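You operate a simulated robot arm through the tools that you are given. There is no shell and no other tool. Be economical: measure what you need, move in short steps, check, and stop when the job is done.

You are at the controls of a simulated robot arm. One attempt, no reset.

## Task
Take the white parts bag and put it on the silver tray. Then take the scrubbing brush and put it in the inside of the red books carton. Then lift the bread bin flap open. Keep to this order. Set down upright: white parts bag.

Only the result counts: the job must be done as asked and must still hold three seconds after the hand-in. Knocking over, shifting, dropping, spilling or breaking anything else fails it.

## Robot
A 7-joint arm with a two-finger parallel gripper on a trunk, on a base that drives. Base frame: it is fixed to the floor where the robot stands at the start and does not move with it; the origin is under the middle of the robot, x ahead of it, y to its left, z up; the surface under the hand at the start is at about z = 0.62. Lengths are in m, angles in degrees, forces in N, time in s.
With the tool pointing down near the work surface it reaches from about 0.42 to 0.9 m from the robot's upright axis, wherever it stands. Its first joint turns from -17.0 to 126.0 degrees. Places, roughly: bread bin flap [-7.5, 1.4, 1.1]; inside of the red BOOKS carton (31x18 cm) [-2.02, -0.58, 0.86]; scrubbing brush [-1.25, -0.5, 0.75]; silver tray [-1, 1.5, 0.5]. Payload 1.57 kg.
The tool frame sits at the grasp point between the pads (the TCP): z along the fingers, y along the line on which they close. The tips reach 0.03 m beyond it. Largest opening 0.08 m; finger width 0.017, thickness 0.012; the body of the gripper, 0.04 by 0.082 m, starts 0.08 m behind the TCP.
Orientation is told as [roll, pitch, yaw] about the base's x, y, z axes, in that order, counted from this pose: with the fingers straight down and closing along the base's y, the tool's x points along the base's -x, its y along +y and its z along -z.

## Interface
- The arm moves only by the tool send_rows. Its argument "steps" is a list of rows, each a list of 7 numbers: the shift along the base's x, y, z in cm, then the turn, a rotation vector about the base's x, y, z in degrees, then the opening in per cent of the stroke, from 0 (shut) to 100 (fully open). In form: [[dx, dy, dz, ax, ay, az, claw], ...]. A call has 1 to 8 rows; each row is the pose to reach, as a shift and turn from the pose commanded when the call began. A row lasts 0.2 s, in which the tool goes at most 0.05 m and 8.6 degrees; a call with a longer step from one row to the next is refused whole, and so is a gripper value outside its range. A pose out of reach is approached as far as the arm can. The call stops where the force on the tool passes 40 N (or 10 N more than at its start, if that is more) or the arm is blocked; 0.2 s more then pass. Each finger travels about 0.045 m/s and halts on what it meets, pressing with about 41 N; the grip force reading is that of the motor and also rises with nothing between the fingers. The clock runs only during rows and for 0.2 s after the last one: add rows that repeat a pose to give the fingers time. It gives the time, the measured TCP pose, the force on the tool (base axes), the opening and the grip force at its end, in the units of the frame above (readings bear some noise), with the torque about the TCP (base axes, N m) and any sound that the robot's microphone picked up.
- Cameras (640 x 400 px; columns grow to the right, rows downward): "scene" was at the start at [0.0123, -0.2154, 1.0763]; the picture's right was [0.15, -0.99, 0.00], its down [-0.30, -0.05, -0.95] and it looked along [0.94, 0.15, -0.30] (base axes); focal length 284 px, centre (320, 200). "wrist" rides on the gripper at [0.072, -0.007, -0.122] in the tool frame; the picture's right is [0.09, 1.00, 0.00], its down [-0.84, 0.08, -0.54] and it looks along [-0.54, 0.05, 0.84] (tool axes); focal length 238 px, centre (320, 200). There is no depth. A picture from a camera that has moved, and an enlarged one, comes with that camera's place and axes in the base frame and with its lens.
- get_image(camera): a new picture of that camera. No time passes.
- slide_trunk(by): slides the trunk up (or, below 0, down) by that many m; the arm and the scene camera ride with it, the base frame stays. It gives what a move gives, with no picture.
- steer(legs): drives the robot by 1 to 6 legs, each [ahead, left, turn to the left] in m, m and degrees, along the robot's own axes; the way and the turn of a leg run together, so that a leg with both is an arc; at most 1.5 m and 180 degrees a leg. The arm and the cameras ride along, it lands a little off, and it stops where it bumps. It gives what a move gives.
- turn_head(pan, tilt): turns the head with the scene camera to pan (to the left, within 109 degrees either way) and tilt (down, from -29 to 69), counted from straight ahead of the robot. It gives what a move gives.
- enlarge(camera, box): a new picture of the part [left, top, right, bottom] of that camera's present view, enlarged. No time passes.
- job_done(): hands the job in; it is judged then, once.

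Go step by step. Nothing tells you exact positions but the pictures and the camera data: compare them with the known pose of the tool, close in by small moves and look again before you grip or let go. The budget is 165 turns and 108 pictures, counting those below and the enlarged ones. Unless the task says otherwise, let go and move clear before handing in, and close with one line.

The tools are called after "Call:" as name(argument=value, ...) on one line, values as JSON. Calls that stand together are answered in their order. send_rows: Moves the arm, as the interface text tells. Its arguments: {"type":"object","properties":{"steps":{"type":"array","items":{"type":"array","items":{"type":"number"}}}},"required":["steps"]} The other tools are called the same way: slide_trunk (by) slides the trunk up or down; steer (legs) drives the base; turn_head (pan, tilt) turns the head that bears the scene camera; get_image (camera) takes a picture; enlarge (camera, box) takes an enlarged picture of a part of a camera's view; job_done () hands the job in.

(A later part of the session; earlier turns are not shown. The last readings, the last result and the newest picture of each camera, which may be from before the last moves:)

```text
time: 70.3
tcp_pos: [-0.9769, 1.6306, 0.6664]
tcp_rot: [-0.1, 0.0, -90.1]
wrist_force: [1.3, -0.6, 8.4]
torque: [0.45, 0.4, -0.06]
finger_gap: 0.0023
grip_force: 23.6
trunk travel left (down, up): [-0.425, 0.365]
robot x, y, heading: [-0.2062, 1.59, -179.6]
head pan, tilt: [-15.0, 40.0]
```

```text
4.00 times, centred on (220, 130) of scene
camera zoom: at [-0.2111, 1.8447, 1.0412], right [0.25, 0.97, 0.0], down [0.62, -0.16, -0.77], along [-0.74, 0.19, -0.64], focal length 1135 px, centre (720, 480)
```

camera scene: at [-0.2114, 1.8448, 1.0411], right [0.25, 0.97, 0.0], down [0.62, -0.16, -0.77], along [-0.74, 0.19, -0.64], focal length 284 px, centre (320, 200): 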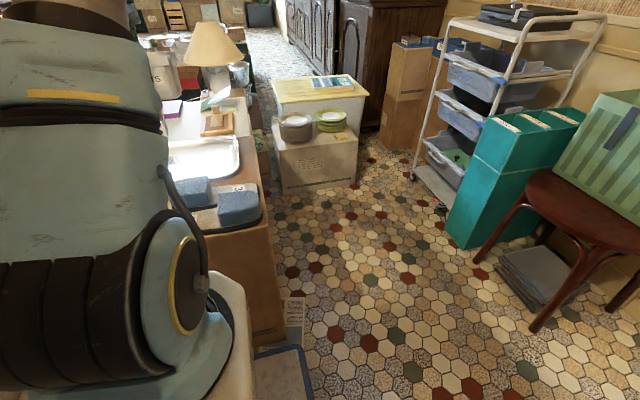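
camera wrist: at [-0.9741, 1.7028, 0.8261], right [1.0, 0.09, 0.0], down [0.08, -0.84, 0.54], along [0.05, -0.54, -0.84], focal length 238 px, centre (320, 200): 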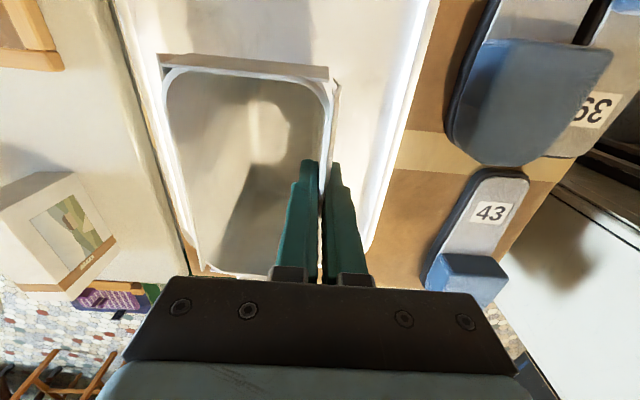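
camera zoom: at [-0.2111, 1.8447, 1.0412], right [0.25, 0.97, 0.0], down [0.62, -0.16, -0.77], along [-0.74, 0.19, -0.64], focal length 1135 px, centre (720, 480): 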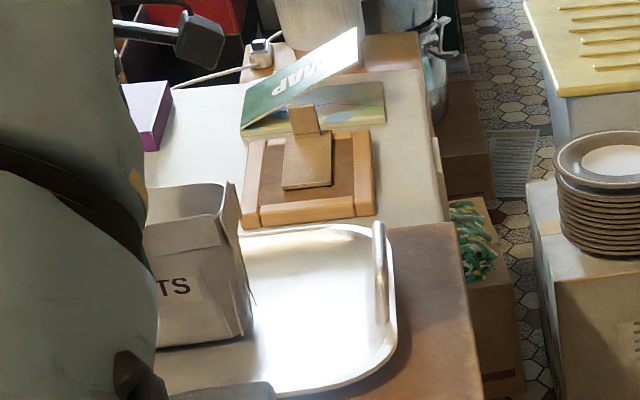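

It touched at z=0.666 with light force. I'll release partly and check.

Call:
send_rows(steps=[[0, 0, 0, 0, 0, 0, 10], [0, 0, 0, 0, 0, 0, 20], [0, 0, 0, 0, 0, 0, 40], [0, 0, 0, 0, 0, 0, 45], [0, 0, 0, 0, 0, 0, 45], [0, 0, 0, 0, 0, 0, 45]])

Call:
get_image(camera="wrist")

Call:
enlarge(camera="scene", box=[180, 80, 260, 180])

```text
time: 71.7
tcp_pos: [-0.9765, 1.6313, 0.6637]
tcp_rot: [-0.1, 0.0, -90.0]
wrist_force: [-1.0, 0.4, -0.6]
torque: [0.01, -0.01, 0.0]
finger_gap: 0.0358
grip_force: 0.0
trunk travel left (down, up): [-0.425, 0.365]
robot x, y, heading: [-0.2066, 1.5874, -179.6]
head pan, tilt: [-15.0, 40.0]
```

```text
70 pictures are left
camera wrist: at [-0.9829, 1.7034, 0.7859], right [1.0, 0.09, 0.0], down [0.08, -0.84, 0.54], along [0.05, -0.54, -0.84], focal length 238 px, centre (320, 200)
```

wrist: 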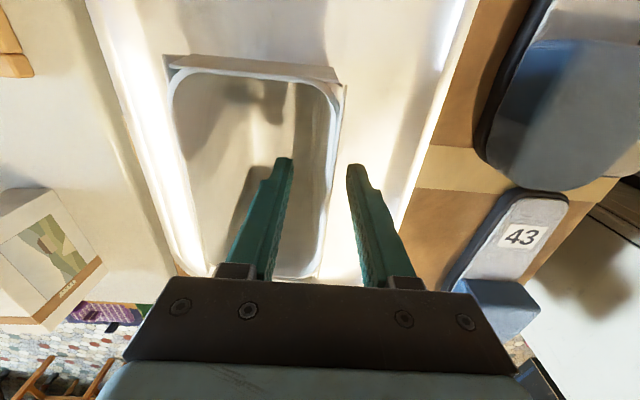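

```text
4.00 times, centred on (220, 130) of scene
camera zoom: at [-0.2114, 1.8448, 1.041], right [0.25, 0.97, 0.0], down [0.62, -0.16, -0.77], along [-0.74, 0.19, -0.64], focal length 1135 px, centre (720, 480)
```

zoom: 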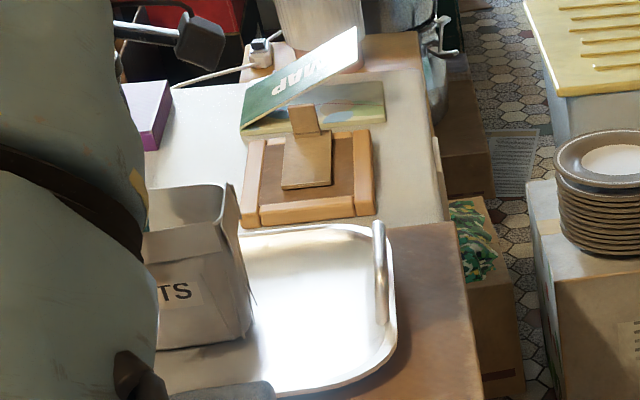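

The bag stands upright on the tray. I'll rise straight out.

Call:
send_rows(steps=[[-0.2, 0, 2, 0, 0, 0, 45], [-0.2, 0, 5, 0, 0, 0, 45], [-0.2, 0, 9, 0, 0, 0, 45], [0, 0, 14, 0, 0, 0, 45], [4, 0, 18, 0, 0, 0, 45], [8, 0, 22, 0, 0, 0, 45], [12, 0, 22, 0, 0, 0, 45], [12, 0, 22, 0, 0, 0, 45]])

Call:
slide_trunk(by=0.3)

Call:
send_rows(steps=[[5, 0, 0, 0, 0, 0, 0], [10, 0, 0, 0, 0, 0, 0], [15, 0, 0, 0, 0, 0, 0], [20, 0, 0, 0, 0, 0, 0], [25, 0, 0, 0, 0, 0, 0], [30, 0, 0, 0, 0, 0, 0], [35, 0, 0, 0, 0, 0, 0]])

Call:
get_image(camera="scene")

```text
refused: row 5 steps farther than a row can; nothing moved
```

```text
time: 74.7
tcp_pos: [-0.977, 1.6314, 0.9636]
tcp_rot: [0.1, 0.0, -90.0]
wrist_force: [0.2, 0.1, -0.1]
torque: [-0.01, 0.0, 0.0]
finger_gap: 0.0362
grip_force: 0.1
trunk travel left (down, up): [-0.725, 0.065]
robot x, y, heading: [-0.2065, 1.5909, -179.3]
head pan, tilt: [-15.0, 40.0]
```

```text
time: 76.3
tcp_pos: [-0.6445, 1.6248, 0.969]
tcp_rot: [0.1, 0.0, -90.0]
wrist_force: [-0.6, 0.9, 0.2]
torque: [0.01, -0.01, 0.02]
finger_gap: 0.0001
grip_force: 21.7
out of reach, approached as far as the arm can: row 7
trunk travel left (down, up): [-0.725, 0.065]
robot x, y, heading: [-0.2077, 1.5924, -179.6]
head pan, tilt: [-15.0, 40.0]
```

```text
68 pictures are left
camera scene: at [-0.2114, 1.8449, 1.341], right [0.25, 0.97, 0.0], down [0.62, -0.16, -0.77], along [-0.74, 0.19, -0.64], focal length 284 px, centre (320, 200)
```

scene: 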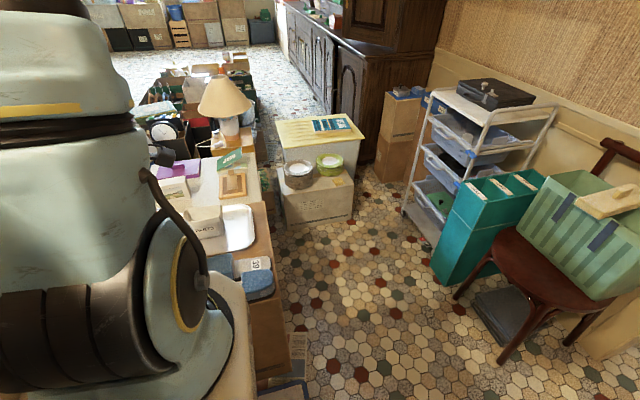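

The bag is fine. Next I'll drive back to the aisle and turn to face the table (−y) for the brush.

Call:
steer(legs=[[0, 0.65, 0], [0, 0.64, 0], [0, 0, 89]])

Call:
turn_head(pan=-50, tilt=35)

Call:
get_image(camera="scene")

```text
time: 86.8
tcp_pos: [-0.2242, -0.1193, 0.9698]
tcp_rot: [0.2, -0.1, -0.5]
wrist_force: [0.2, 0.1, 0.1]
torque: [0.0, 0.03, 0.03]
finger_gap: 0.0001
grip_force: 21.4
trunk travel left (down, up): [-0.725, 0.065]
robot x, y, heading: [-0.1867, 0.3197, -90.3]
head pan, tilt: [-15.0, 40.0]
```

```text
time: 87.8
tcp_pos: [-0.2237, -0.1182, 0.9688]
tcp_rot: [0.1, 0.0, -0.6]
wrist_force: [-0.1, 0.2, 0.2]
torque: [-0.01, 0.01, -0.03]
finger_gap: 0.0
grip_force: 21.2
trunk travel left (down, up): [-0.725, 0.065]
robot x, y, heading: [-0.188, 0.3205, -89.9]
head pan, tilt: [-50.0, 35.0]
```

```text
67 pictures are left
camera scene: at [-0.4848, 0.3425, 1.3486], right [-0.64, 0.77, 0.0], down [0.44, 0.37, -0.82], along [-0.63, -0.53, -0.57], focal length 284 px, centre (320, 200)
```

scene: 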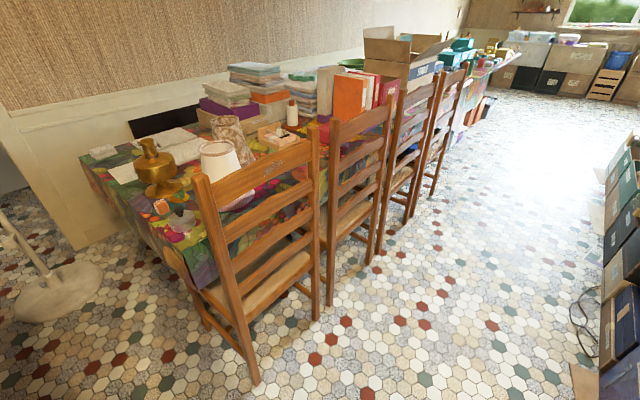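

Chair backs reach z≈1.04 at y≈−0.2. I'll raise the hand well above them, then slide along to x≈−1.25.

Call:
send_rows(steps=[[0, 0, 5, 0, 0, 0, 0], [0, 0, 10, 0, 0, 0, 0], [0, 0, 15, 0, 0, 0, 0], [0, 0, 20, 0, 0, 0, 0], [0, 0, 25, 0, 0, 0, 0], [0, 0, 28, 0, 0, 0, 0]])

Call:
steer(legs=[[0, -0.55, 0], [0, -0.55, 0]])

Call:
turn_head(pan=-10, tilt=40)

Call:
get_image(camera="scene")

Call:
get_image(camera="wrist")

```text
time: 89.2
tcp_pos: [-0.2246, -0.1184, 1.2489]
tcp_rot: [0.2, 0.0, -0.6]
wrist_force: [0.4, 0.1, 0.1]
torque: [-0.01, 0.0, 0.02]
finger_gap: 0.0
grip_force: 21.4
trunk travel left (down, up): [-0.725, 0.065]
robot x, y, heading: [-0.1853, 0.3192, -90.0]
head pan, tilt: [-50.0, 35.0]
```

```text
time: 95.1
tcp_pos: [-1.3199, -0.1157, 1.2482]
tcp_rot: [0.2, 0.1, -0.5]
wrist_force: [0.4, 0.2, -1.0]
torque: [0.03, 0.01, 0.0]
finger_gap: 0.0
grip_force: 21.5
trunk travel left (down, up): [-0.725, 0.065]
robot x, y, heading: [-1.2841, 0.3218, -90.2]
head pan, tilt: [-50.0, 35.0]
```

```text
time: 96.2
tcp_pos: [-1.3203, -0.1159, 1.2481]
tcp_rot: [0.0, 0.0, -0.5]
wrist_force: [0.6, 0.1, 0.6]
torque: [0.0, 0.02, 0.01]
finger_gap: 0.0
grip_force: 21.2
trunk travel left (down, up): [-0.725, 0.065]
robot x, y, heading: [-1.2849, 0.3196, -90.1]
head pan, tilt: [-10.0, 40.0]
```

```text
66 pictures are left
camera scene: at [-1.5284, 0.3169, 1.341], right [-0.98, 0.17, 0.0], down [0.11, 0.63, -0.77], along [-0.13, -0.75, -0.64], focal length 284 px, centre (320, 200)
```

scene: 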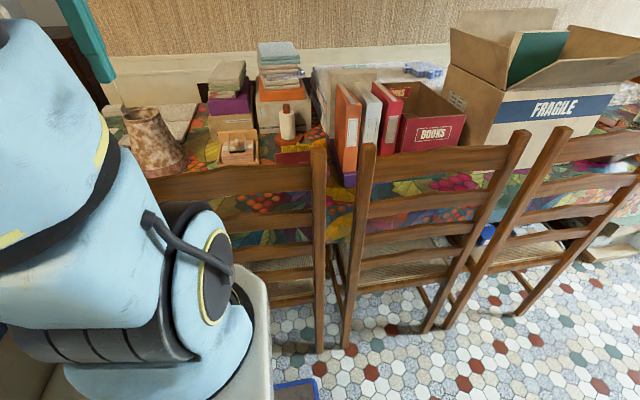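

```text
65 pictures are left
camera wrist: at [-1.3915, -0.1225, 1.3711], right [-0.08, 1.0, 0.0], down [0.84, 0.07, 0.54], along [0.54, 0.05, -0.84], focal length 238 px, centre (320, 200)
```

wrist: 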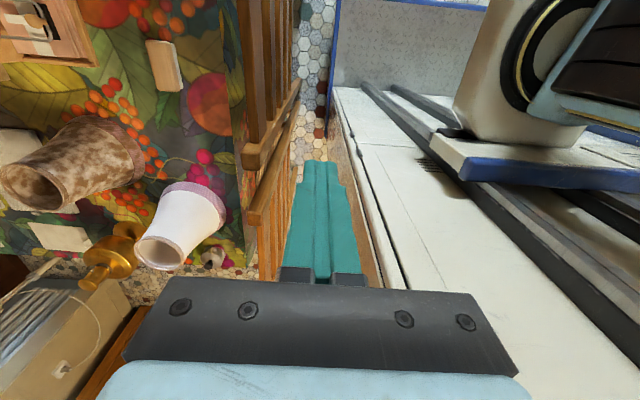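

The brush is the block at about (−1.33, −0.46, 0.76). The red BOOKS carton is beyond it, and both are behind the chair backs. I'll zoom in on each.

Call:
enlarge(camera="wrist", box=[120, 20, 280, 120])

Call:
enlarge(camera="scene", box=[300, 40, 500, 200])

```text
4.00 times, centred on (200, 70) of wrist
camera zoom: at [-1.3915, -0.1225, 1.3711], right [-0.08, 1.0, 0.0], down [0.84, 0.07, 0.54], along [0.54, 0.05, -0.84], focal length 953 px, centre (800, 720)
```

zoom: 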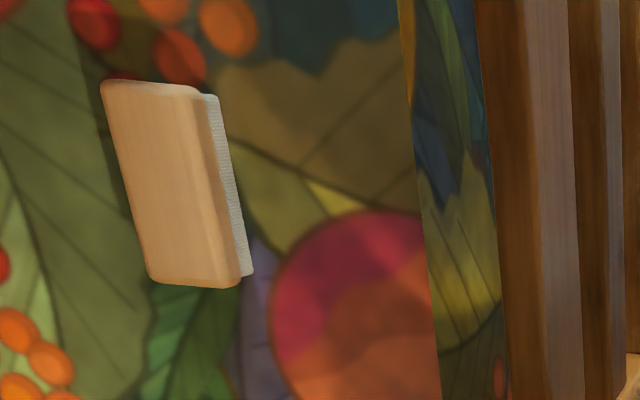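

```text
2.50 times, centred on (400, 120) of scene
camera zoom: at [-1.5284, 0.3169, 1.341], right [-0.98, 0.17, 0.0], down [0.11, 0.63, -0.77], along [-0.13, -0.75, -0.64], focal length 709 px, centre (120, 400)
```

zoom: 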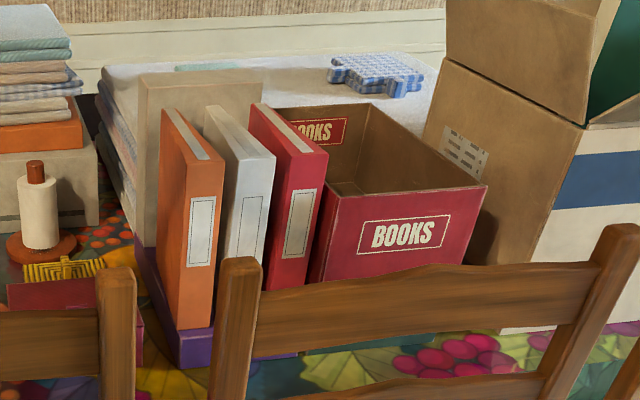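

The brush measures about 9.5×5 cm, lies along x, and is centred at (−1.327, −0.458). I'll move over it, staying high above the chair backs, with the gripper open.

Call:
send_rows(steps=[[0, -4.5, 0, 0, 0, 0, 30], [0, -9, 0, 0, 0, 0, 60], [0, -13.5, 0, 0, 0, 0, 90], [0, -18, 0, 0, 0, 0, 100], [0, -22.5, 0, 0, 0, 0, 100], [0, -27, -1, 0, 0, 0, 100], [-0.3, -31, -3, 0, 0, 0.5, 100], [-0.5, -34.2, -5, 0, 0, 0.5, 100]])

Call:
get_image(camera="wrist")

Call:
turn_head(pan=10, tilt=25)

Call:
get_image(camera="scene")

```text
time: 98.0
tcp_pos: [-1.3247, -0.4564, 1.2007]
tcp_rot: [0.1, 0.0, 0.0]
wrist_force: [-0.4, -0.3, 0.2]
torque: [-0.04, 0.0, -0.03]
finger_gap: 0.08
grip_force: 0.0
trunk travel left (down, up): [-0.725, 0.065]
robot x, y, heading: [-1.2835, 0.3198, -90.0]
head pan, tilt: [-10.0, 40.0]
```

```text
62 pictures are left
camera wrist: at [-1.3967, -0.4645, 1.3233], right [-0.09, 1.0, 0.0], down [0.84, 0.08, 0.54], along [0.54, 0.05, -0.84], focal length 238 px, centre (320, 200)
```

wrist: 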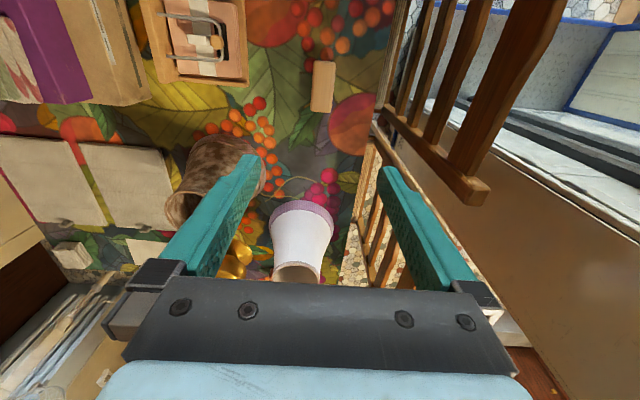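

```text
time: 98.8
tcp_pos: [-1.325, -0.4579, 1.2007]
tcp_rot: [0.1, 0.0, -0.1]
wrist_force: [0.2, 0.8, -0.1]
torque: [0.01, -0.03, 0.01]
finger_gap: 0.0802
grip_force: 0.1
trunk travel left (down, up): [-0.725, 0.065]
robot x, y, heading: [-1.2891, 0.3207, -90.2]
head pan, tilt: [10.0, 25.0]
```

```text
61 pictures are left
camera scene: at [-1.4977, 0.3098, 1.3643], right [-0.98, -0.17, 0.0], down [-0.07, 0.42, -0.91], along [0.16, -0.89, -0.42], focal length 284 px, centre (320, 200)
```

scene: 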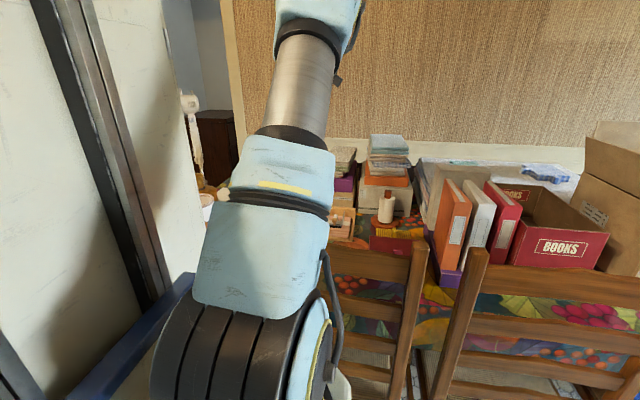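

I'm aligned above the brush, with the arm passing high over the chair. I'll descend to z≈0.93 and re-check.

Call:
send_rows(steps=[[0, 0, -4.5, 0, 0, 0, 100], [0, 0.2, -9, 0, 0, 0, 100], [0, 0.4, -13.5, 0, 0, 0, 100], [0, 0.4, -18, 0, 0, 0, 100], [0, 0.4, -22.5, 0, 0, 0, 100], [0, 0.4, -27, 0, 0, 0, 100], [0, 0.4, -27, 0, 0, 0, 100]])

Call:
get_image(camera="wrist")

Call:
get_image(camera="scene")

```text
time: 100.4
tcp_pos: [-1.3259, -0.4512, 0.9304]
tcp_rot: [0.0, 0.0, 0.0]
wrist_force: [0.0, 0.6, -0.9]
torque: [0.01, -0.03, -0.01]
finger_gap: 0.08
grip_force: 0.0
trunk travel left (down, up): [-0.725, 0.065]
robot x, y, heading: [-1.2834, 0.3224, -89.8]
head pan, tilt: [10.0, 25.0]
```

```text
60 pictures are left
camera wrist: at [-1.3985, -0.4585, 1.053], right [-0.09, 1.0, 0.0], down [0.84, 0.08, 0.54], along [0.54, 0.05, -0.84], focal length 238 px, centre (320, 200)
```

wrist: 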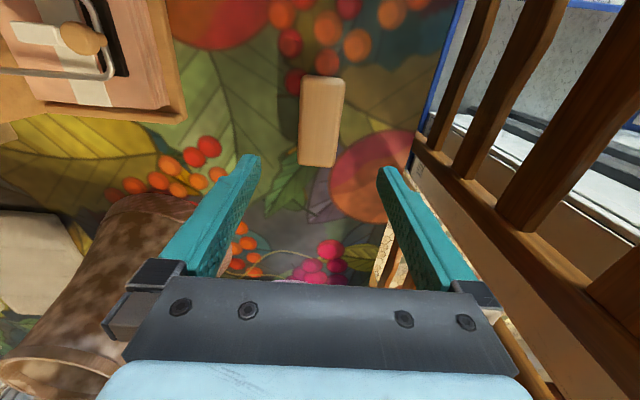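

```text
59 pictures are left
camera scene: at [-1.4976, 0.3099, 1.3644], right [-0.98, -0.17, 0.0], down [-0.07, 0.42, -0.91], along [0.16, -0.89, -0.42], focal length 284 px, centre (320, 200)
```

scene: 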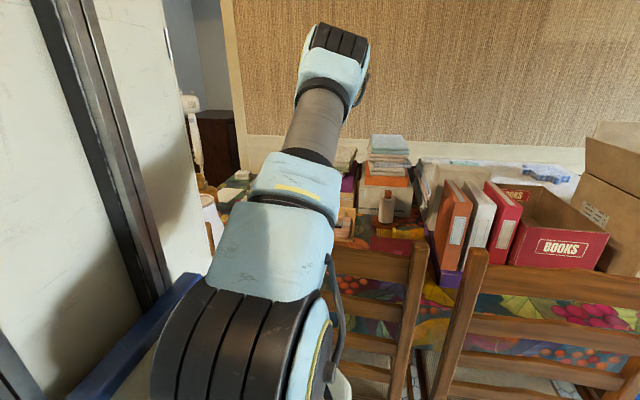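

The brush top is at z≈0.777 and centred. I'll descend to z≈0.765 and close.

Call:
send_rows(steps=[[0, 0.1, -4.5, 0, 0, 0, 100], [0, 0.1, -9, 0, 0, 0, 100], [0, 0.1, -12, 0, 0, 0, 100], [0, 0.1, -14, 0, 0, 0, 100], [0, 0.1, -15.5, 0, 0, 0, 100], [0, 0.1, -16.3, 0, 0, 0, 100], [0, 0.1, -16.3, 0, 0, 0, 100]])

Call:
get_image(camera="wrist")

```text
time: 101.5
tcp_pos: [-1.3259, -0.4555, 0.7901]
tcp_rot: [-0.2, 0.1, -0.1]
wrist_force: [-1.8, 8.6, 21.5]
torque: [1.24, -0.1, 0.14]
finger_gap: 0.0797
grip_force: 0.1
trunk travel left (down, up): [-0.725, 0.065]
robot x, y, heading: [-1.2871, 0.3217, -90.1]
head pan, tilt: [10.0, 25.0]
stopped in row 5: the force on the tool passed its limit at 57 N (the readings are from after the stop); the commanded pose is now the measured one
```

```text
58 pictures are left
camera wrist: at [-1.3971, -0.461, 0.9123], right [-0.09, 1.0, 0.0], down [0.84, 0.08, 0.54], along [0.54, 0.05, -0.84], focal length 238 px, centre (320, 200)
```

wrist: 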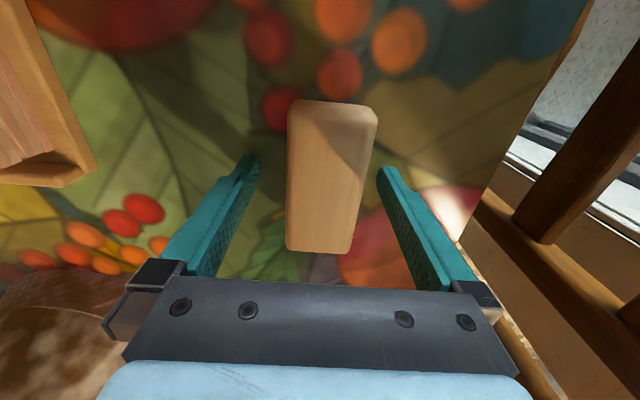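

The tips appear to have touched the tabletop (z≈0.757), and the brush is only about 2 cm high. I'll back off 3 mm and close here.

Call:
send_rows(steps=[[0, 0.2, 0.3, 0, 0, 0, 100], [0, 0.2, 0.3, 0, 0, 0, 100]])

Call:
enlarge(camera="wrist", box=[220, 80, 460, 290])

```text
time: 102.1
tcp_pos: [-1.3241, -0.4539, 0.7897]
tcp_rot: [-0.1, 0.0, 0.0]
wrist_force: [-2.5, -0.7, 3.2]
torque: [0.05, 0.09, 0.11]
finger_gap: 0.0793
grip_force: 0.1
trunk travel left (down, up): [-0.725, 0.065]
robot x, y, heading: [-1.2833, 0.3193, -89.9]
head pan, tilt: [10.0, 25.0]
```

```text
1.90 times, centred on (340, 185) of wrist
camera zoom: at [-1.3969, -0.4603, 0.9123], right [-0.09, 1.0, 0.0], down [0.84, 0.08, 0.54], along [0.54, 0.05, -0.84], focal length 454 px, centre (282, 229)
```

zoom: 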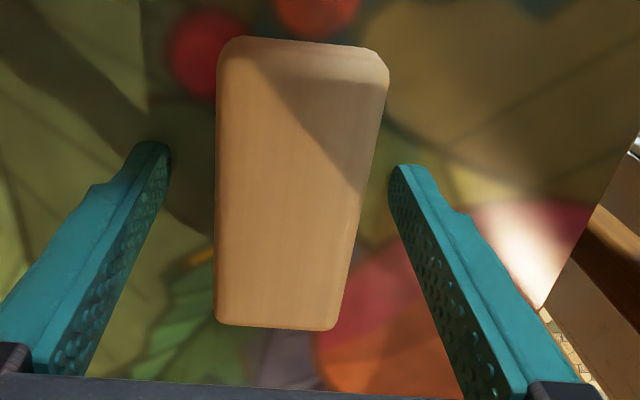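

Call:
send_rows(steps=[[0, 0, 0, 0, 0, 0, 60], [0, 0, 0, 0, 0, 0, 30], [0, 0, 0, 0, 0, 0, 10], [0, 0, 0, 0, 0, 0, 10], [0, 0, 0, 0, 0, 0, 10]])

Call:
send_rows(steps=[[0, 0, 2, 0, 0, 0, 0], [0, 0, 4, 0, 0, 0, 0], [0, 0, 6, 0, 0, 0, 0], [0, 0, 6, 0, 0, 0, 0]])

Call:
get_image(camera="wrist")

```text
time: 103.3
tcp_pos: [-1.3264, -0.4543, 0.7903]
tcp_rot: [-0.2, 0.2, -0.1]
wrist_force: [0.5, 1.1, -0.5]
torque: [0.02, 0.01, -0.01]
finger_gap: 0.0447
grip_force: 38.7
trunk travel left (down, up): [-0.725, 0.065]
robot x, y, heading: [-1.281, 0.3215, -90.0]
head pan, tilt: [10.0, 25.0]
```

```text
time: 104.3
tcp_pos: [-1.3256, -0.4539, 0.8504]
tcp_rot: [-0.2, 0.2, 0.0]
wrist_force: [-0.3, -0.8, 0.0]
torque: [-0.01, 0.01, 0.01]
finger_gap: 0.0443
grip_force: 40.8
trunk travel left (down, up): [-0.725, 0.065]
robot x, y, heading: [-1.279, 0.3218, -90.0]
head pan, tilt: [10.0, 25.0]
```

```text
56 pictures are left
camera wrist: at [-1.3969, -0.4604, 0.9739], right [-0.09, 1.0, 0.0], down [0.84, 0.08, 0.54], along [0.54, 0.05, -0.84], focal length 238 px, centre (320, 200)
```

wrist: 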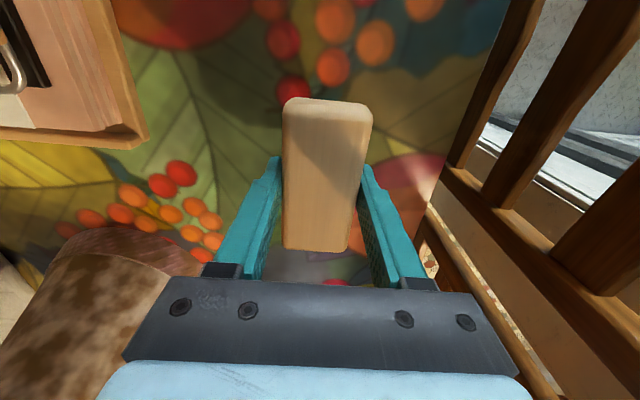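

The brush is held. I'll lift it high, retract above the chairs and slide to x≈−2.0.

Call:
send_rows(steps=[[0, 0, 5, 0, 0, 0, 0], [0, 0, 10, 0, 0, 0, 0], [0, 0, 15, 0, 0, 0, 0], [0, 0, 20, 0, 0, 0, 0], [0, 0, 25, 0, 0, 0, 0], [0, 0, 30, 0, 0, 0, 0], [0, 0, 35, 0, 0, 0, 0], [0, 0, 40, 0, 0, 0, 0]])

Call:
send_rows(steps=[[0, 4.5, 0, 0, 0, 0, 0], [0, 9, 0, 0, 0, 0, 0], [0, 13.5, 0, 0, 0, 0, 0], [0, 18, 0, 0, 0, 0, 0], [0, 22.5, 0, 0, 0, 0, 0], [0, 27, 0, 0, 0, 0, 0], [0, 30, 0, 0, 0, 0, 0]])

Call:
turn_head(pan=-50, tilt=40)

Call:
get_image(camera="scene")

```text
time: 106.1
tcp_pos: [-1.3253, -0.4536, 1.2527]
tcp_rot: [-0.1, 0.0, -0.1]
wrist_force: [-0.6, -0.2, -2.4]
torque: [-0.01, 0.01, -0.01]
finger_gap: 0.0444
grip_force: 41.1
trunk travel left (down, up): [-0.725, 0.065]
robot x, y, heading: [-1.2795, 0.3232, -89.9]
head pan, tilt: [10.0, 25.0]
```

```text
time: 107.7
tcp_pos: [-1.3238, -0.1539, 1.2503]
tcp_rot: [0.0, 0.0, 0.0]
wrist_force: [0.7, -1.0, -0.8]
torque: [0.05, 0.02, -0.01]
finger_gap: 0.0439
grip_force: 41.3
trunk travel left (down, up): [-0.725, 0.065]
robot x, y, heading: [-1.2859, 0.3208, -89.9]
head pan, tilt: [10.0, 25.0]
```

```text
time: 109.0
tcp_pos: [-1.3247, -0.153, 1.2515]
tcp_rot: [-0.1, 0.0, 0.0]
wrist_force: [-0.3, -0.1, -1.3]
torque: [0.0, 0.01, 0.03]
finger_gap: 0.044
grip_force: 41.0
trunk travel left (down, up): [-0.725, 0.065]
robot x, y, heading: [-1.2805, 0.3202, -90.0]
head pan, tilt: [-50.0, 40.0]
```

```text
55 pictures are left
camera scene: at [-1.5787, 0.3459, 1.3411], right [-0.64, 0.77, 0.0], down [0.49, 0.41, -0.77], along [-0.59, -0.49, -0.64], focal length 284 px, centre (320, 200)
```

scene: 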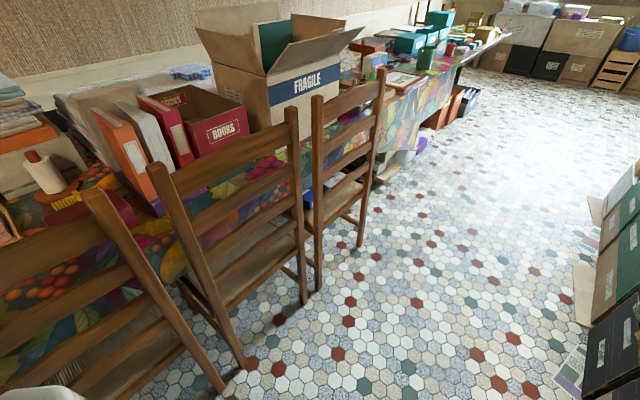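

The aisle is clear. I'll strafe right 0.72 m.

Call:
steer(legs=[[0, -0.72, 0]])

Call:
turn_head(pan=-5, tilt=35)

Call:
get_image(camera="wrist")

Call:
get_image(camera="scene")

```text
time: 113.0
tcp_pos: [-2.0487, -0.1528, 1.2503]
tcp_rot: [-0.2, 0.1, 0.0]
wrist_force: [1.1, -0.7, -0.6]
torque: [-0.04, 0.0, 0.01]
finger_gap: 0.0445
grip_force: 40.4
trunk travel left (down, up): [-0.725, 0.065]
robot x, y, heading: [-2.0082, 0.3197, -90.0]
head pan, tilt: [-50.0, 40.0]
```

```text
time: 114.1
tcp_pos: [-2.0502, -0.153, 1.2512]
tcp_rot: [-0.2, 0.1, 0.0]
wrist_force: [-0.9, 0.2, -0.2]
torque: [0.04, 0.0, 0.01]
finger_gap: 0.0439
grip_force: 41.1
trunk travel left (down, up): [-0.725, 0.065]
robot x, y, heading: [-2.0123, 0.3229, -90.0]
head pan, tilt: [-5.0, 35.0]
```

```text
54 pictures are left
camera wrist: at [-2.1215, -0.1597, 1.3737], right [-0.09, 1.0, 0.0], down [0.84, 0.08, 0.54], along [0.54, 0.05, -0.84], focal length 238 px, centre (320, 200)
```

wrist: 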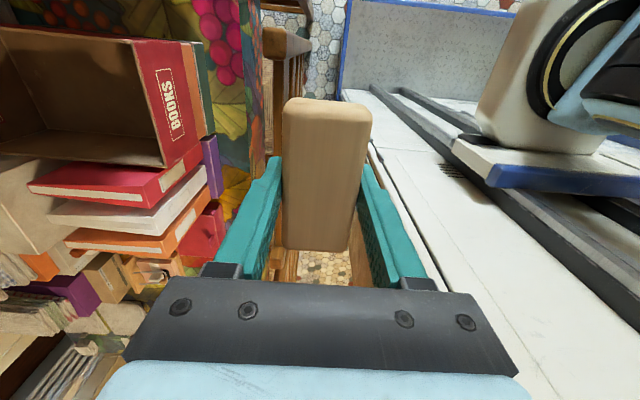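

```text
53 pictures are left
camera scene: at [-2.2466, 0.3127, 1.3486], right [-1.0, 0.09, 0.0], down [0.05, 0.57, -0.82], along [-0.07, -0.82, -0.57], focal length 284 px, centre (320, 200)
```

scene: 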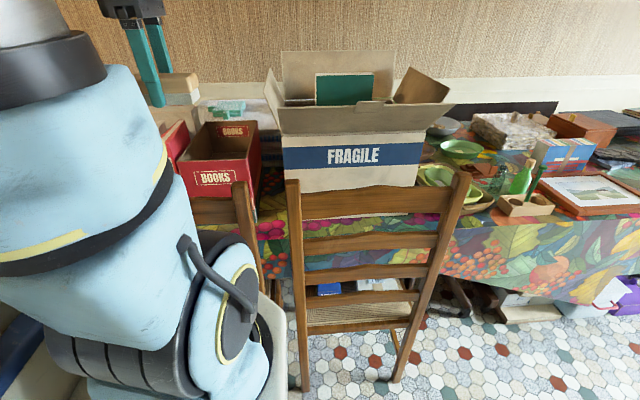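

The carton rim is at z≈1.0, x −2.11 to −1.925, front at y≈−0.405. I'll turn the brush along the carton's long side (yaw −90°), nudge forward 5 cm, and move over it.

Call:
send_rows(steps=[[0, 0, 0, 0, 0, -8.5, 0], [0, 0, 0, 0, 0, -17, 0], [0, 0, 0, 0, 0, -25.5, 0], [0, 0, 0, 0, 0, -34, 0], [0, 0, 0, 0, 0, -42.5, 0], [0, 0, 0, 0, 0, -51, 0], [0, 0, 0, 0, 0, -59.5, 0], [0, 0, 0, 0, 0, -68, 0]])

Call:
send_rows(steps=[[1, -3, 1, 0, 0, -7.4, 0], [2, -7, 2, 0, 0, -14.8, 0], [3, -11, 3, 0, 0, -22, 0], [3, -15, 4, 0, 0, -22, 0], [3, -19, 4, 0, 0, -22, 0], [3, -19, 4, 0, 0, -22, 0]])

Call:
steer(legs=[[0.05, 0, 0]])

Call:
get_image(camera="wrist")

Call:
get_image(camera="scene")

```text
time: 115.9
tcp_pos: [-2.0511, -0.1532, 1.2526]
tcp_rot: [-0.2, 0.2, -68.3]
wrist_force: [0.3, 0.5, -1.0]
torque: [0.02, -0.02, 0.03]
finger_gap: 0.0443
grip_force: 40.9
trunk travel left (down, up): [-0.725, 0.065]
robot x, y, heading: [-2.0112, 0.3176, -89.9]
head pan, tilt: [-5.0, 35.0]
```

```text
time: 117.3
tcp_pos: [-2.0184, -0.3444, 1.2918]
tcp_rot: [-0.2, 0.1, -90.1]
wrist_force: [-0.1, -0.4, -0.6]
torque: [0.0, 0.02, 0.0]
finger_gap: 0.0443
grip_force: 41.0
trunk travel left (down, up): [-0.725, 0.065]
robot x, y, heading: [-2.01, 0.3208, -90.1]
head pan, tilt: [-5.0, 35.0]
```

```text
time: 118.2
tcp_pos: [-2.0185, -0.3941, 1.2915]
tcp_rot: [-0.1, 0.2, -90.0]
wrist_force: [-0.6, -0.9, -1.0]
torque: [0.02, -0.03, -0.02]
finger_gap: 0.0441
grip_force: 40.8
trunk travel left (down, up): [-0.725, 0.065]
robot x, y, heading: [-2.0089, 0.2677, -89.9]
head pan, tilt: [-5.0, 35.0]
```

```text
52 pictures are left
camera wrist: at [-2.0246, -0.3231, 1.4136], right [1.0, 0.09, 0.0], down [0.08, -0.84, 0.54], along [0.05, -0.54, -0.84], focal length 238 px, centre (320, 200)
```

wrist: 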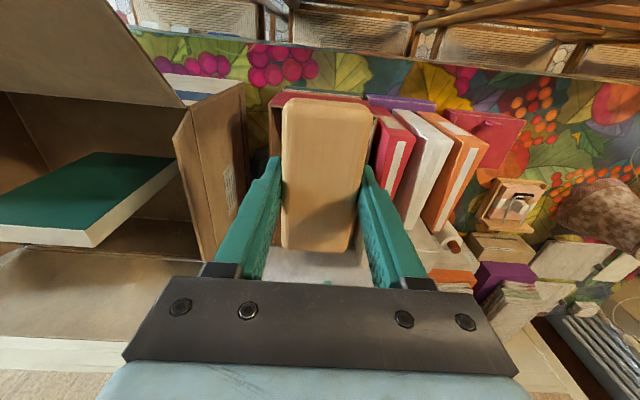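

```text
51 pictures are left
camera scene: at [-2.2465, 0.2617, 1.3486], right [-1.0, 0.09, 0.0], down [0.05, 0.57, -0.82], along [-0.07, -0.82, -0.57], focal length 284 px, centre (320, 200)
```

scene: 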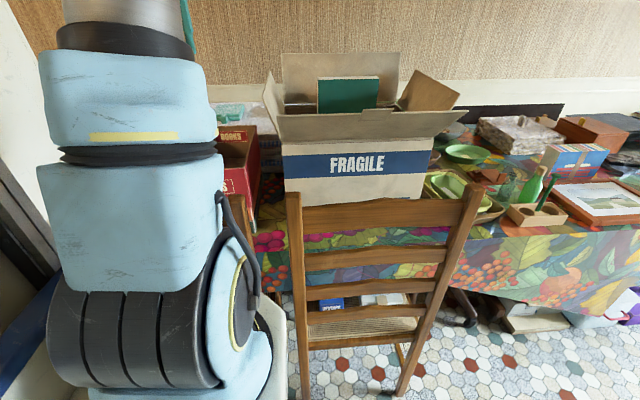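

Everything lines up. I'll move over the carton's middle and look before lowering.

Call:
send_rows(steps=[[0, -4, 0, 0, 0, 0, 0], [0, -8, 0, 0, 0, 0, 0], [0, -12, -2, 0, 0, 0, 0], [0, -16, -5, 0, 0, 0, 0], [0, -16, -5, 0, 0, 0, 0]])

Call:
get_image(camera="wrist")

```text
time: 119.4
tcp_pos: [-2.0189, -0.5546, 1.2414]
tcp_rot: [-0.1, 0.1, -90.0]
wrist_force: [-0.1, -0.3, -1.7]
torque: [-0.04, 0.02, -0.03]
finger_gap: 0.0444
grip_force: 41.0
trunk travel left (down, up): [-0.725, 0.065]
robot x, y, heading: [-2.0072, 0.265, -90.2]
head pan, tilt: [-5.0, 35.0]
```

```text
50 pictures are left
camera wrist: at [-2.0246, -0.4833, 1.3635], right [1.0, 0.09, 0.0], down [0.08, -0.84, 0.54], along [0.05, -0.54, -0.84], focal length 238 px, centre (320, 200)
```

wrist: 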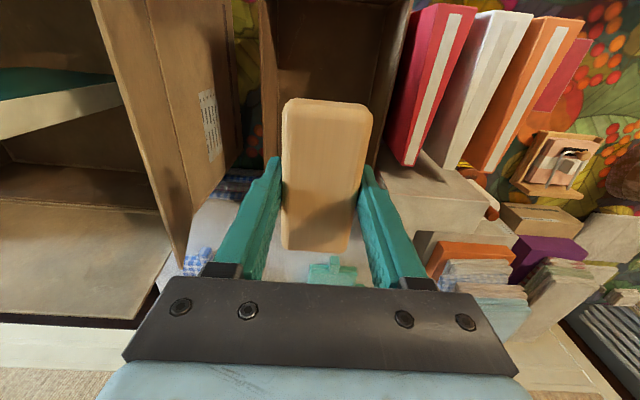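

Well centred. I'll descend to just above the rim and look again.

Call:
send_rows(steps=[[0.3, 0, -4, 0, 0, 0, 0], [0.6, 0, -8, 0, 0, 0, 0], [0.6, 0, -12, 0, 0, 0, 0], [0.6, 0, -16, 0, 0, 0, 0], [0.6, 0, -18, 0, 0, 0, 0], [0.6, 0, -18, 0, 0, 0, 0]])

Call:
get_image(camera="wrist")

Call:
get_image(camera="scene")

```text
time: 120.8
tcp_pos: [-2.0142, -0.553, 1.0623]
tcp_rot: [-0.3, 0.0, -90.0]
wrist_force: [-0.2, 0.3, -1.5]
torque: [0.0, -0.02, -0.01]
finger_gap: 0.0441
grip_force: 40.5
trunk travel left (down, up): [-0.725, 0.065]
robot x, y, heading: [-2.0069, 0.27, -89.7]
head pan, tilt: [-5.0, 35.0]
```

```text
49 pictures are left
camera wrist: at [-2.0191, -0.4824, 1.1841], right [1.0, 0.09, 0.0], down [0.08, -0.84, 0.54], along [0.05, -0.54, -0.84], focal length 238 px, centre (320, 200)
```

wrist: 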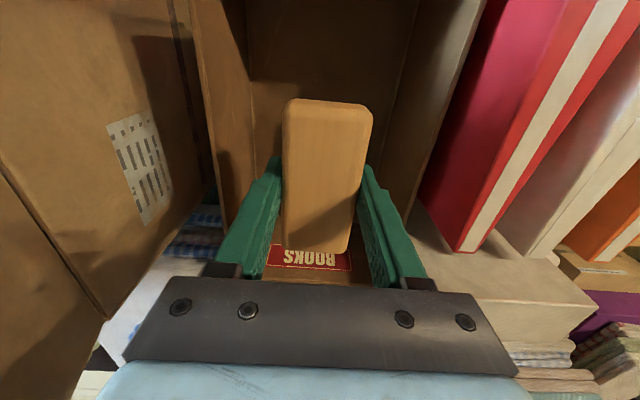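

```text
48 pictures are left
camera scene: at [-2.2465, 0.2615, 1.3486], right [-1.0, 0.09, 0.0], down [0.05, 0.57, -0.82], along [-0.07, -0.82, -0.57], focal length 284 px, centre (320, 200)
```

scene: 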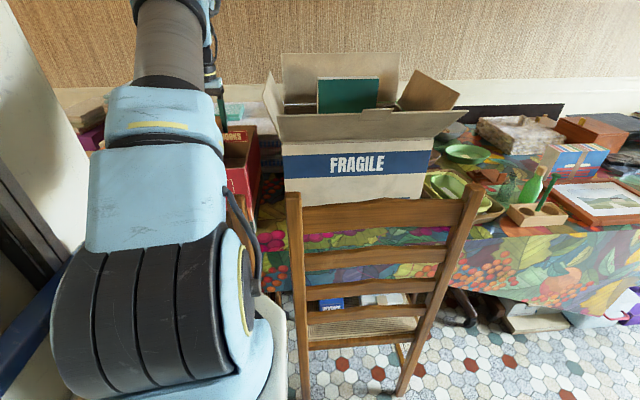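

Well centred inside the carton's opening. I'll lower it inside to z≈0.83.

Call:
send_rows(steps=[[0, 0, -4, 0, 0, 0, 0], [0, 0, -8, 0, 0, 0, 0], [0, 0, -12, 0, 0, 0, 0], [0, 0, -16, 0, 0, 0, 0], [0, 0, -19, 0, 0, 0, 0], [0, 0, -21, 0, 0, 0, 0], [0, 0, -22.5, 0, 0, 0, 0], [0, 0, -22.5, 0, 0, 0, 0]])

Call:
get_image(camera="wrist")

Call:
get_image(camera="scene")

```text
time: 122.0
tcp_pos: [-2.0123, -0.557, 0.8945]
tcp_rot: [-0.1, -0.1, -90.1]
wrist_force: [-1.2, 8.9, 16.5]
torque: [0.41, -0.36, 0.27]
finger_gap: 0.044
grip_force: 41.2
trunk travel left (down, up): [-0.725, 0.065]
robot x, y, heading: [-2.0093, 0.2671, -90.1]
head pan, tilt: [-5.0, 35.0]
stopped in row 5: the force on the tool passed its limit at 56 N (the readings are from after the stop); the commanded pose is now the measured one
```

```text
47 pictures are left
camera wrist: at [-2.0185, -0.4837, 1.0176], right [1.0, 0.09, 0.0], down [0.08, -0.84, 0.54], along [0.05, -0.54, -0.84], focal length 238 px, centre (320, 200)
```

wrist: 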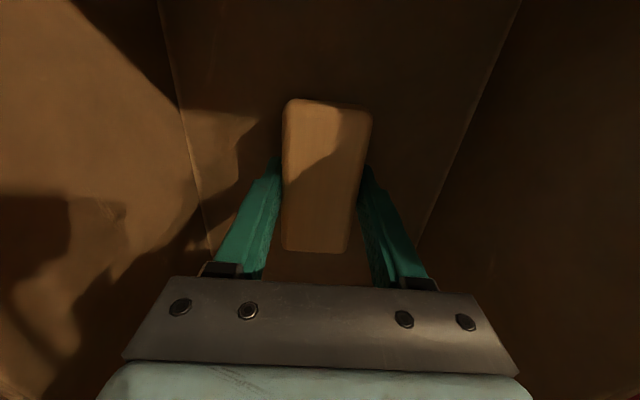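

```text
46 pictures are left
camera scene: at [-2.2467, 0.2628, 1.3489], right [-1.0, 0.09, 0.0], down [0.05, 0.57, -0.82], along [-0.07, -0.82, -0.57], focal length 284 px, centre (320, 200)
```

scene: 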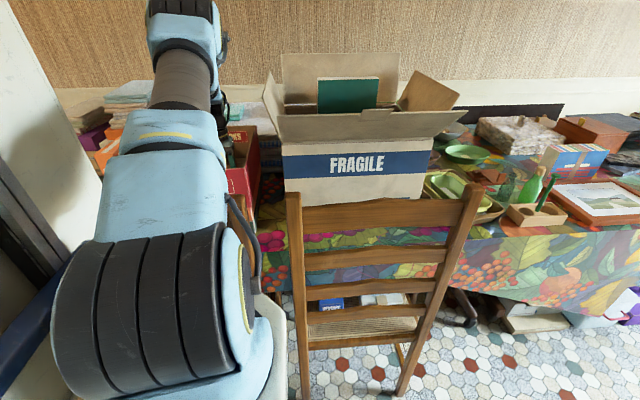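

The brush touched the carton floor (z≈0.86). I'll ease up 2 mm and release.

Call:
send_rows(steps=[[0, 0, 0.2, 0, 0, 0, 0], [0, 0, 0.2, 0, 0, 0, 60], [0, 0, 0.2, 0, 0, 0, 70], [0, 0, 0.2, 0, 0, 0, 80], [0, 0, 0.2, 0, 0, 0, 80]])

Call:
send_rows(steps=[[0, 0, 3, 0, 0, 0, 80], [0, 0, 7, 0, 0, 0, 80], [0, 0, 11, 0, 0, 0, 80], [0, 0, 15, 0, 0, 0, 80], [0, 0, 19, 0, 0, 0, 80], [0, 0, 23, 0, 0, 0, 80], [0, 0, 27, 0, 0, 0, 80], [0, 0, 31, 0, 0, 0, 80]])

Call:
get_image(camera="wrist")

```text
time: 123.2
tcp_pos: [-2.0144, -0.5577, 0.8958]
tcp_rot: [-0.1, -0.1, -90.0]
wrist_force: [-7.1, -2.9, 6.5]
torque: [-0.01, -0.06, -0.01]
finger_gap: 0.0579
grip_force: 0.0
trunk travel left (down, up): [-0.725, 0.065]
robot x, y, heading: [-2.0098, 0.2664, -89.9]
head pan, tilt: [-5.0, 35.0]
```

```text
time: 125.0
tcp_pos: [-2.0098, -0.5571, 1.2045]
tcp_rot: [0.1, 0.0, -89.9]
wrist_force: [-0.7, -0.3, 0.5]
torque: [0.03, 0.02, 0.02]
finger_gap: 0.064
grip_force: 0.1
trunk travel left (down, up): [-0.725, 0.065]
robot x, y, heading: [-2.0079, 0.268, -89.7]
head pan, tilt: [-5.0, 35.0]
```

```text
45 pictures are left
camera wrist: at [-2.0165, -0.485, 1.3276], right [1.0, 0.09, 0.0], down [0.08, -0.84, 0.54], along [0.05, -0.54, -0.84], focal length 238 px, centre (320, 200)
```

wrist: 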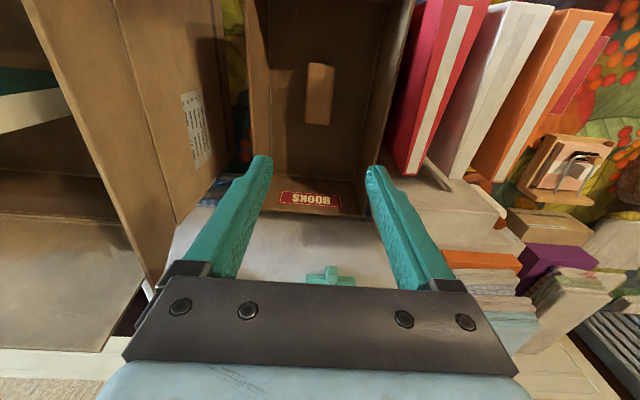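

The brush lies inside the red carton. I'll retract above the chairs, then turn to face −x and look toward the bread bin.

Call:
send_rows(steps=[[0, 4.5, 1, 0, 0, 0, 60], [0, 9, 3, 0, 0, 0, 30], [0, 13.5, 5, 0, 0, 0, 0], [0, 18, 5, 0, 0, 0, 0], [0, 22.5, 5, 0, 0, 0, 0], [0, 27, 5, 0, 0, 0, 0], [0, 31, 5, 0, 0, 0, 0], [0, 35, 5, 0, 0, 0, 0]])

Call:
steer(legs=[[-0.05, 0, 0], [0, 0, -89]])

Call:
turn_head(pan=-10, tilt=20)

Call:
get_image(camera="scene")

```text
time: 126.8
tcp_pos: [-2.012, -0.2102, 1.2576]
tcp_rot: [0.0, -0.1, -90.0]
wrist_force: [0.6, -0.6, -0.2]
torque: [0.03, 0.0, 0.04]
finger_gap: 0.0001
grip_force: 21.2
trunk travel left (down, up): [-0.725, 0.065]
robot x, y, heading: [-2.0105, 0.2688, -89.7]
head pan, tilt: [-5.0, 35.0]
```

```text
time: 131.5
tcp_pos: [-2.4886, 0.3132, 1.258]
tcp_rot: [-0.1, 0.1, -178.8]
wrist_force: [0.1, -0.6, -0.5]
torque: [0.01, -0.03, -0.01]
finger_gap: 0.0
grip_force: 22.1
trunk travel left (down, up): [-0.725, 0.065]
robot x, y, heading: [-2.009, 0.3171, -178.7]
head pan, tilt: [-5.0, 35.0]
```

```text
time: 132.2
tcp_pos: [-2.4887, 0.313, 1.2579]
tcp_rot: [-0.1, 0.0, -178.8]
wrist_force: [0.9, -0.5, 0.1]
torque: [0.01, -0.04, -0.03]
finger_gap: 0.0001
grip_force: 20.5
trunk travel left (down, up): [-0.725, 0.065]
robot x, y, heading: [-2.0048, 0.3217, -178.9]
head pan, tilt: [-10.0, 20.0]
```

```text
44 pictures are left
camera scene: at [-2.0259, 0.5655, 1.3724], right [0.15, 0.99, 0.0], down [0.34, -0.05, -0.94], along [-0.93, 0.14, -0.34], focal length 284 px, centre (320, 200)
```

scene: 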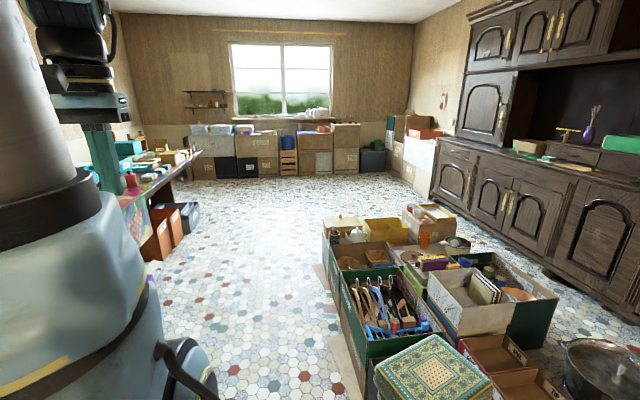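

The bread bin should be on the windowsill ahead, so I'll zoom in.

Call:
enlarge(camera="scene", box=[180, 80, 460, 220])

Call:
enlarge(camera="scene", box=[260, 90, 380, 160])

```text
2.29 times, centred on (320, 150) of scene
camera zoom: at [-2.0259, 0.5655, 1.3724], right [0.15, 0.99, 0.0], down [0.34, -0.05, -0.94], along [-0.93, 0.14, -0.34], focal length 648 px, centre (320, 314)
```

zoom: 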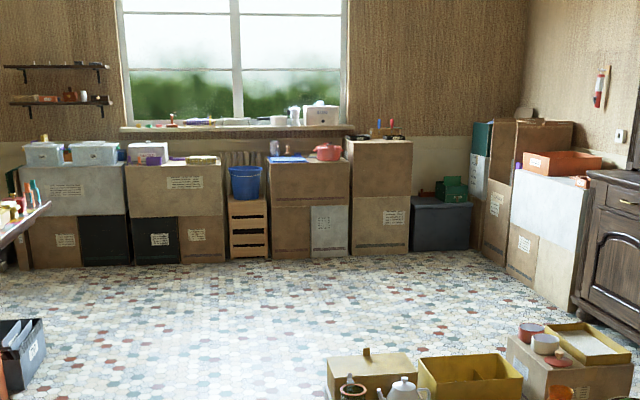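

```text
5.33 times, centred on (320, 125) of scene
camera zoom: at [-2.0259, 0.5655, 1.3724], right [0.15, 0.99, 0.0], down [0.34, -0.05, -0.94], along [-0.93, 0.14, -0.34], focal length 1513 px, centre (320, 600)
```

zoom: 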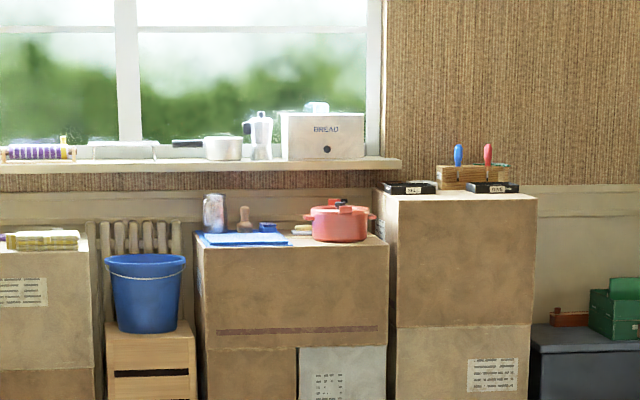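

The BREAD bin sits on the sill with a black knob on its front, and cartons stand in front of it. I'll drive down the aisle to x≈−5.

Call:
steer(legs=[[0, 0, -1.1], [1.5, 0, 0], [1.5, 0, 0]])

Call:
turn_head(pan=-20, tilt=20)

Call:
get_image(camera="scene")

```text
time: 146.9
tcp_pos: [-5.4657, 0.2811, 1.2574]
tcp_rot: [-0.1, 0.0, -178.2]
wrist_force: [0.6, -0.1, 0.1]
torque: [0.0, 0.01, 0.02]
finger_gap: 0.0001
grip_force: 21.4
trunk travel left (down, up): [-0.725, 0.065]
robot x, y, heading: [-4.9837, 0.2966, -178.2]
head pan, tilt: [-10.0, 20.0]
```

```text
time: 147.7
tcp_pos: [-5.4667, 0.2814, 1.256]
tcp_rot: [-0.1, 0.0, -178.3]
wrist_force: [0.8, -0.9, -0.5]
torque: [-0.01, 0.01, 0.02]
finger_gap: 0.0
grip_force: 21.2
trunk travel left (down, up): [-0.725, 0.065]
robot x, y, heading: [-4.9884, 0.2889, -178.5]
head pan, tilt: [-20.0, 20.0]
```

```text
41 pictures are left
camera scene: at [-5.003, 0.5539, 1.3724], right [0.31, 0.95, 0.0], down [0.32, -0.11, -0.94], along [-0.89, 0.29, -0.34], focal length 284 px, centre (320, 200)
```

scene: 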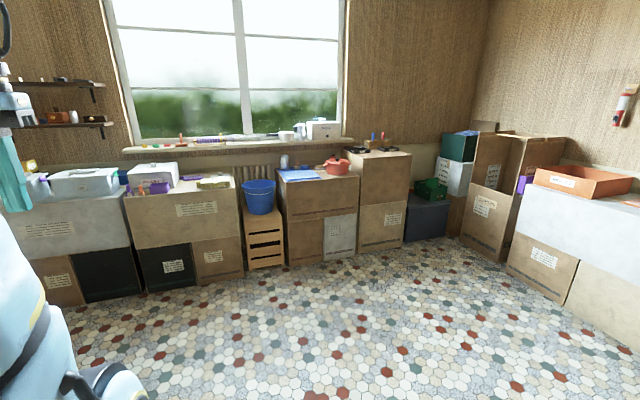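

The cartons' front is at x≈−7.05 and the bin at about (−7.42, 1.37). I'll go ahead, then diagonally to about (−6.4, 1.38).

Call:
steer(legs=[[0.5, 0, -1.5], [0.45, -0.54, 0], [0.42, -0.54, 0]])

Call:
turn_head(pan=-5, tilt=20)

Call:
get_image(camera="scene")

```text
time: 157.4
tcp_pos: [-6.8391, 1.341, 1.2581]
tcp_rot: [-0.1, 0.0, -179.2]
wrist_force: [-0.8, -0.1, 0.9]
torque: [-0.02, 0.02, 0.0]
finger_gap: 0.0003
grip_force: 21.6
trunk travel left (down, up): [-0.725, 0.065]
robot x, y, heading: [-6.3622, 1.3481, -178.8]
head pan, tilt: [-20.0, 20.0]
```

```text
time: 158.2
tcp_pos: [-6.8399, 1.3407, 1.2568]
tcp_rot: [-0.1, 0.0, -179.1]
wrist_force: [-0.7, 0.4, -0.1]
torque: [0.01, 0.04, -0.02]
finger_gap: 0.0001
grip_force: 21.3
trunk travel left (down, up): [-0.725, 0.065]
robot x, y, heading: [-6.3596, 1.3441, -179.0]
head pan, tilt: [-5.0, 20.0]
```

```text
40 pictures are left
camera scene: at [-6.3776, 1.5838, 1.3724], right [0.07, 1.0, 0.0], down [0.34, -0.02, -0.94], along [-0.94, 0.07, -0.34], focal length 284 px, centre (320, 200)
```

scene: 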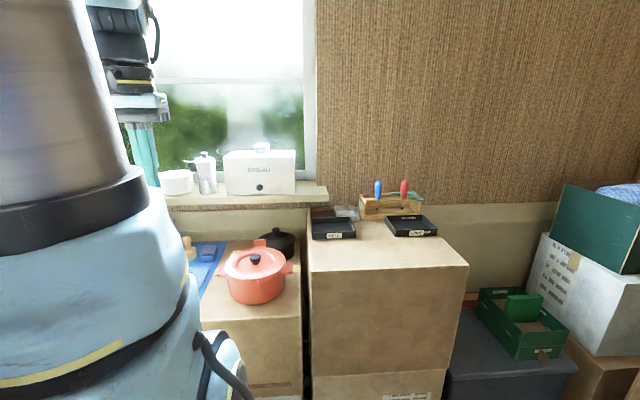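

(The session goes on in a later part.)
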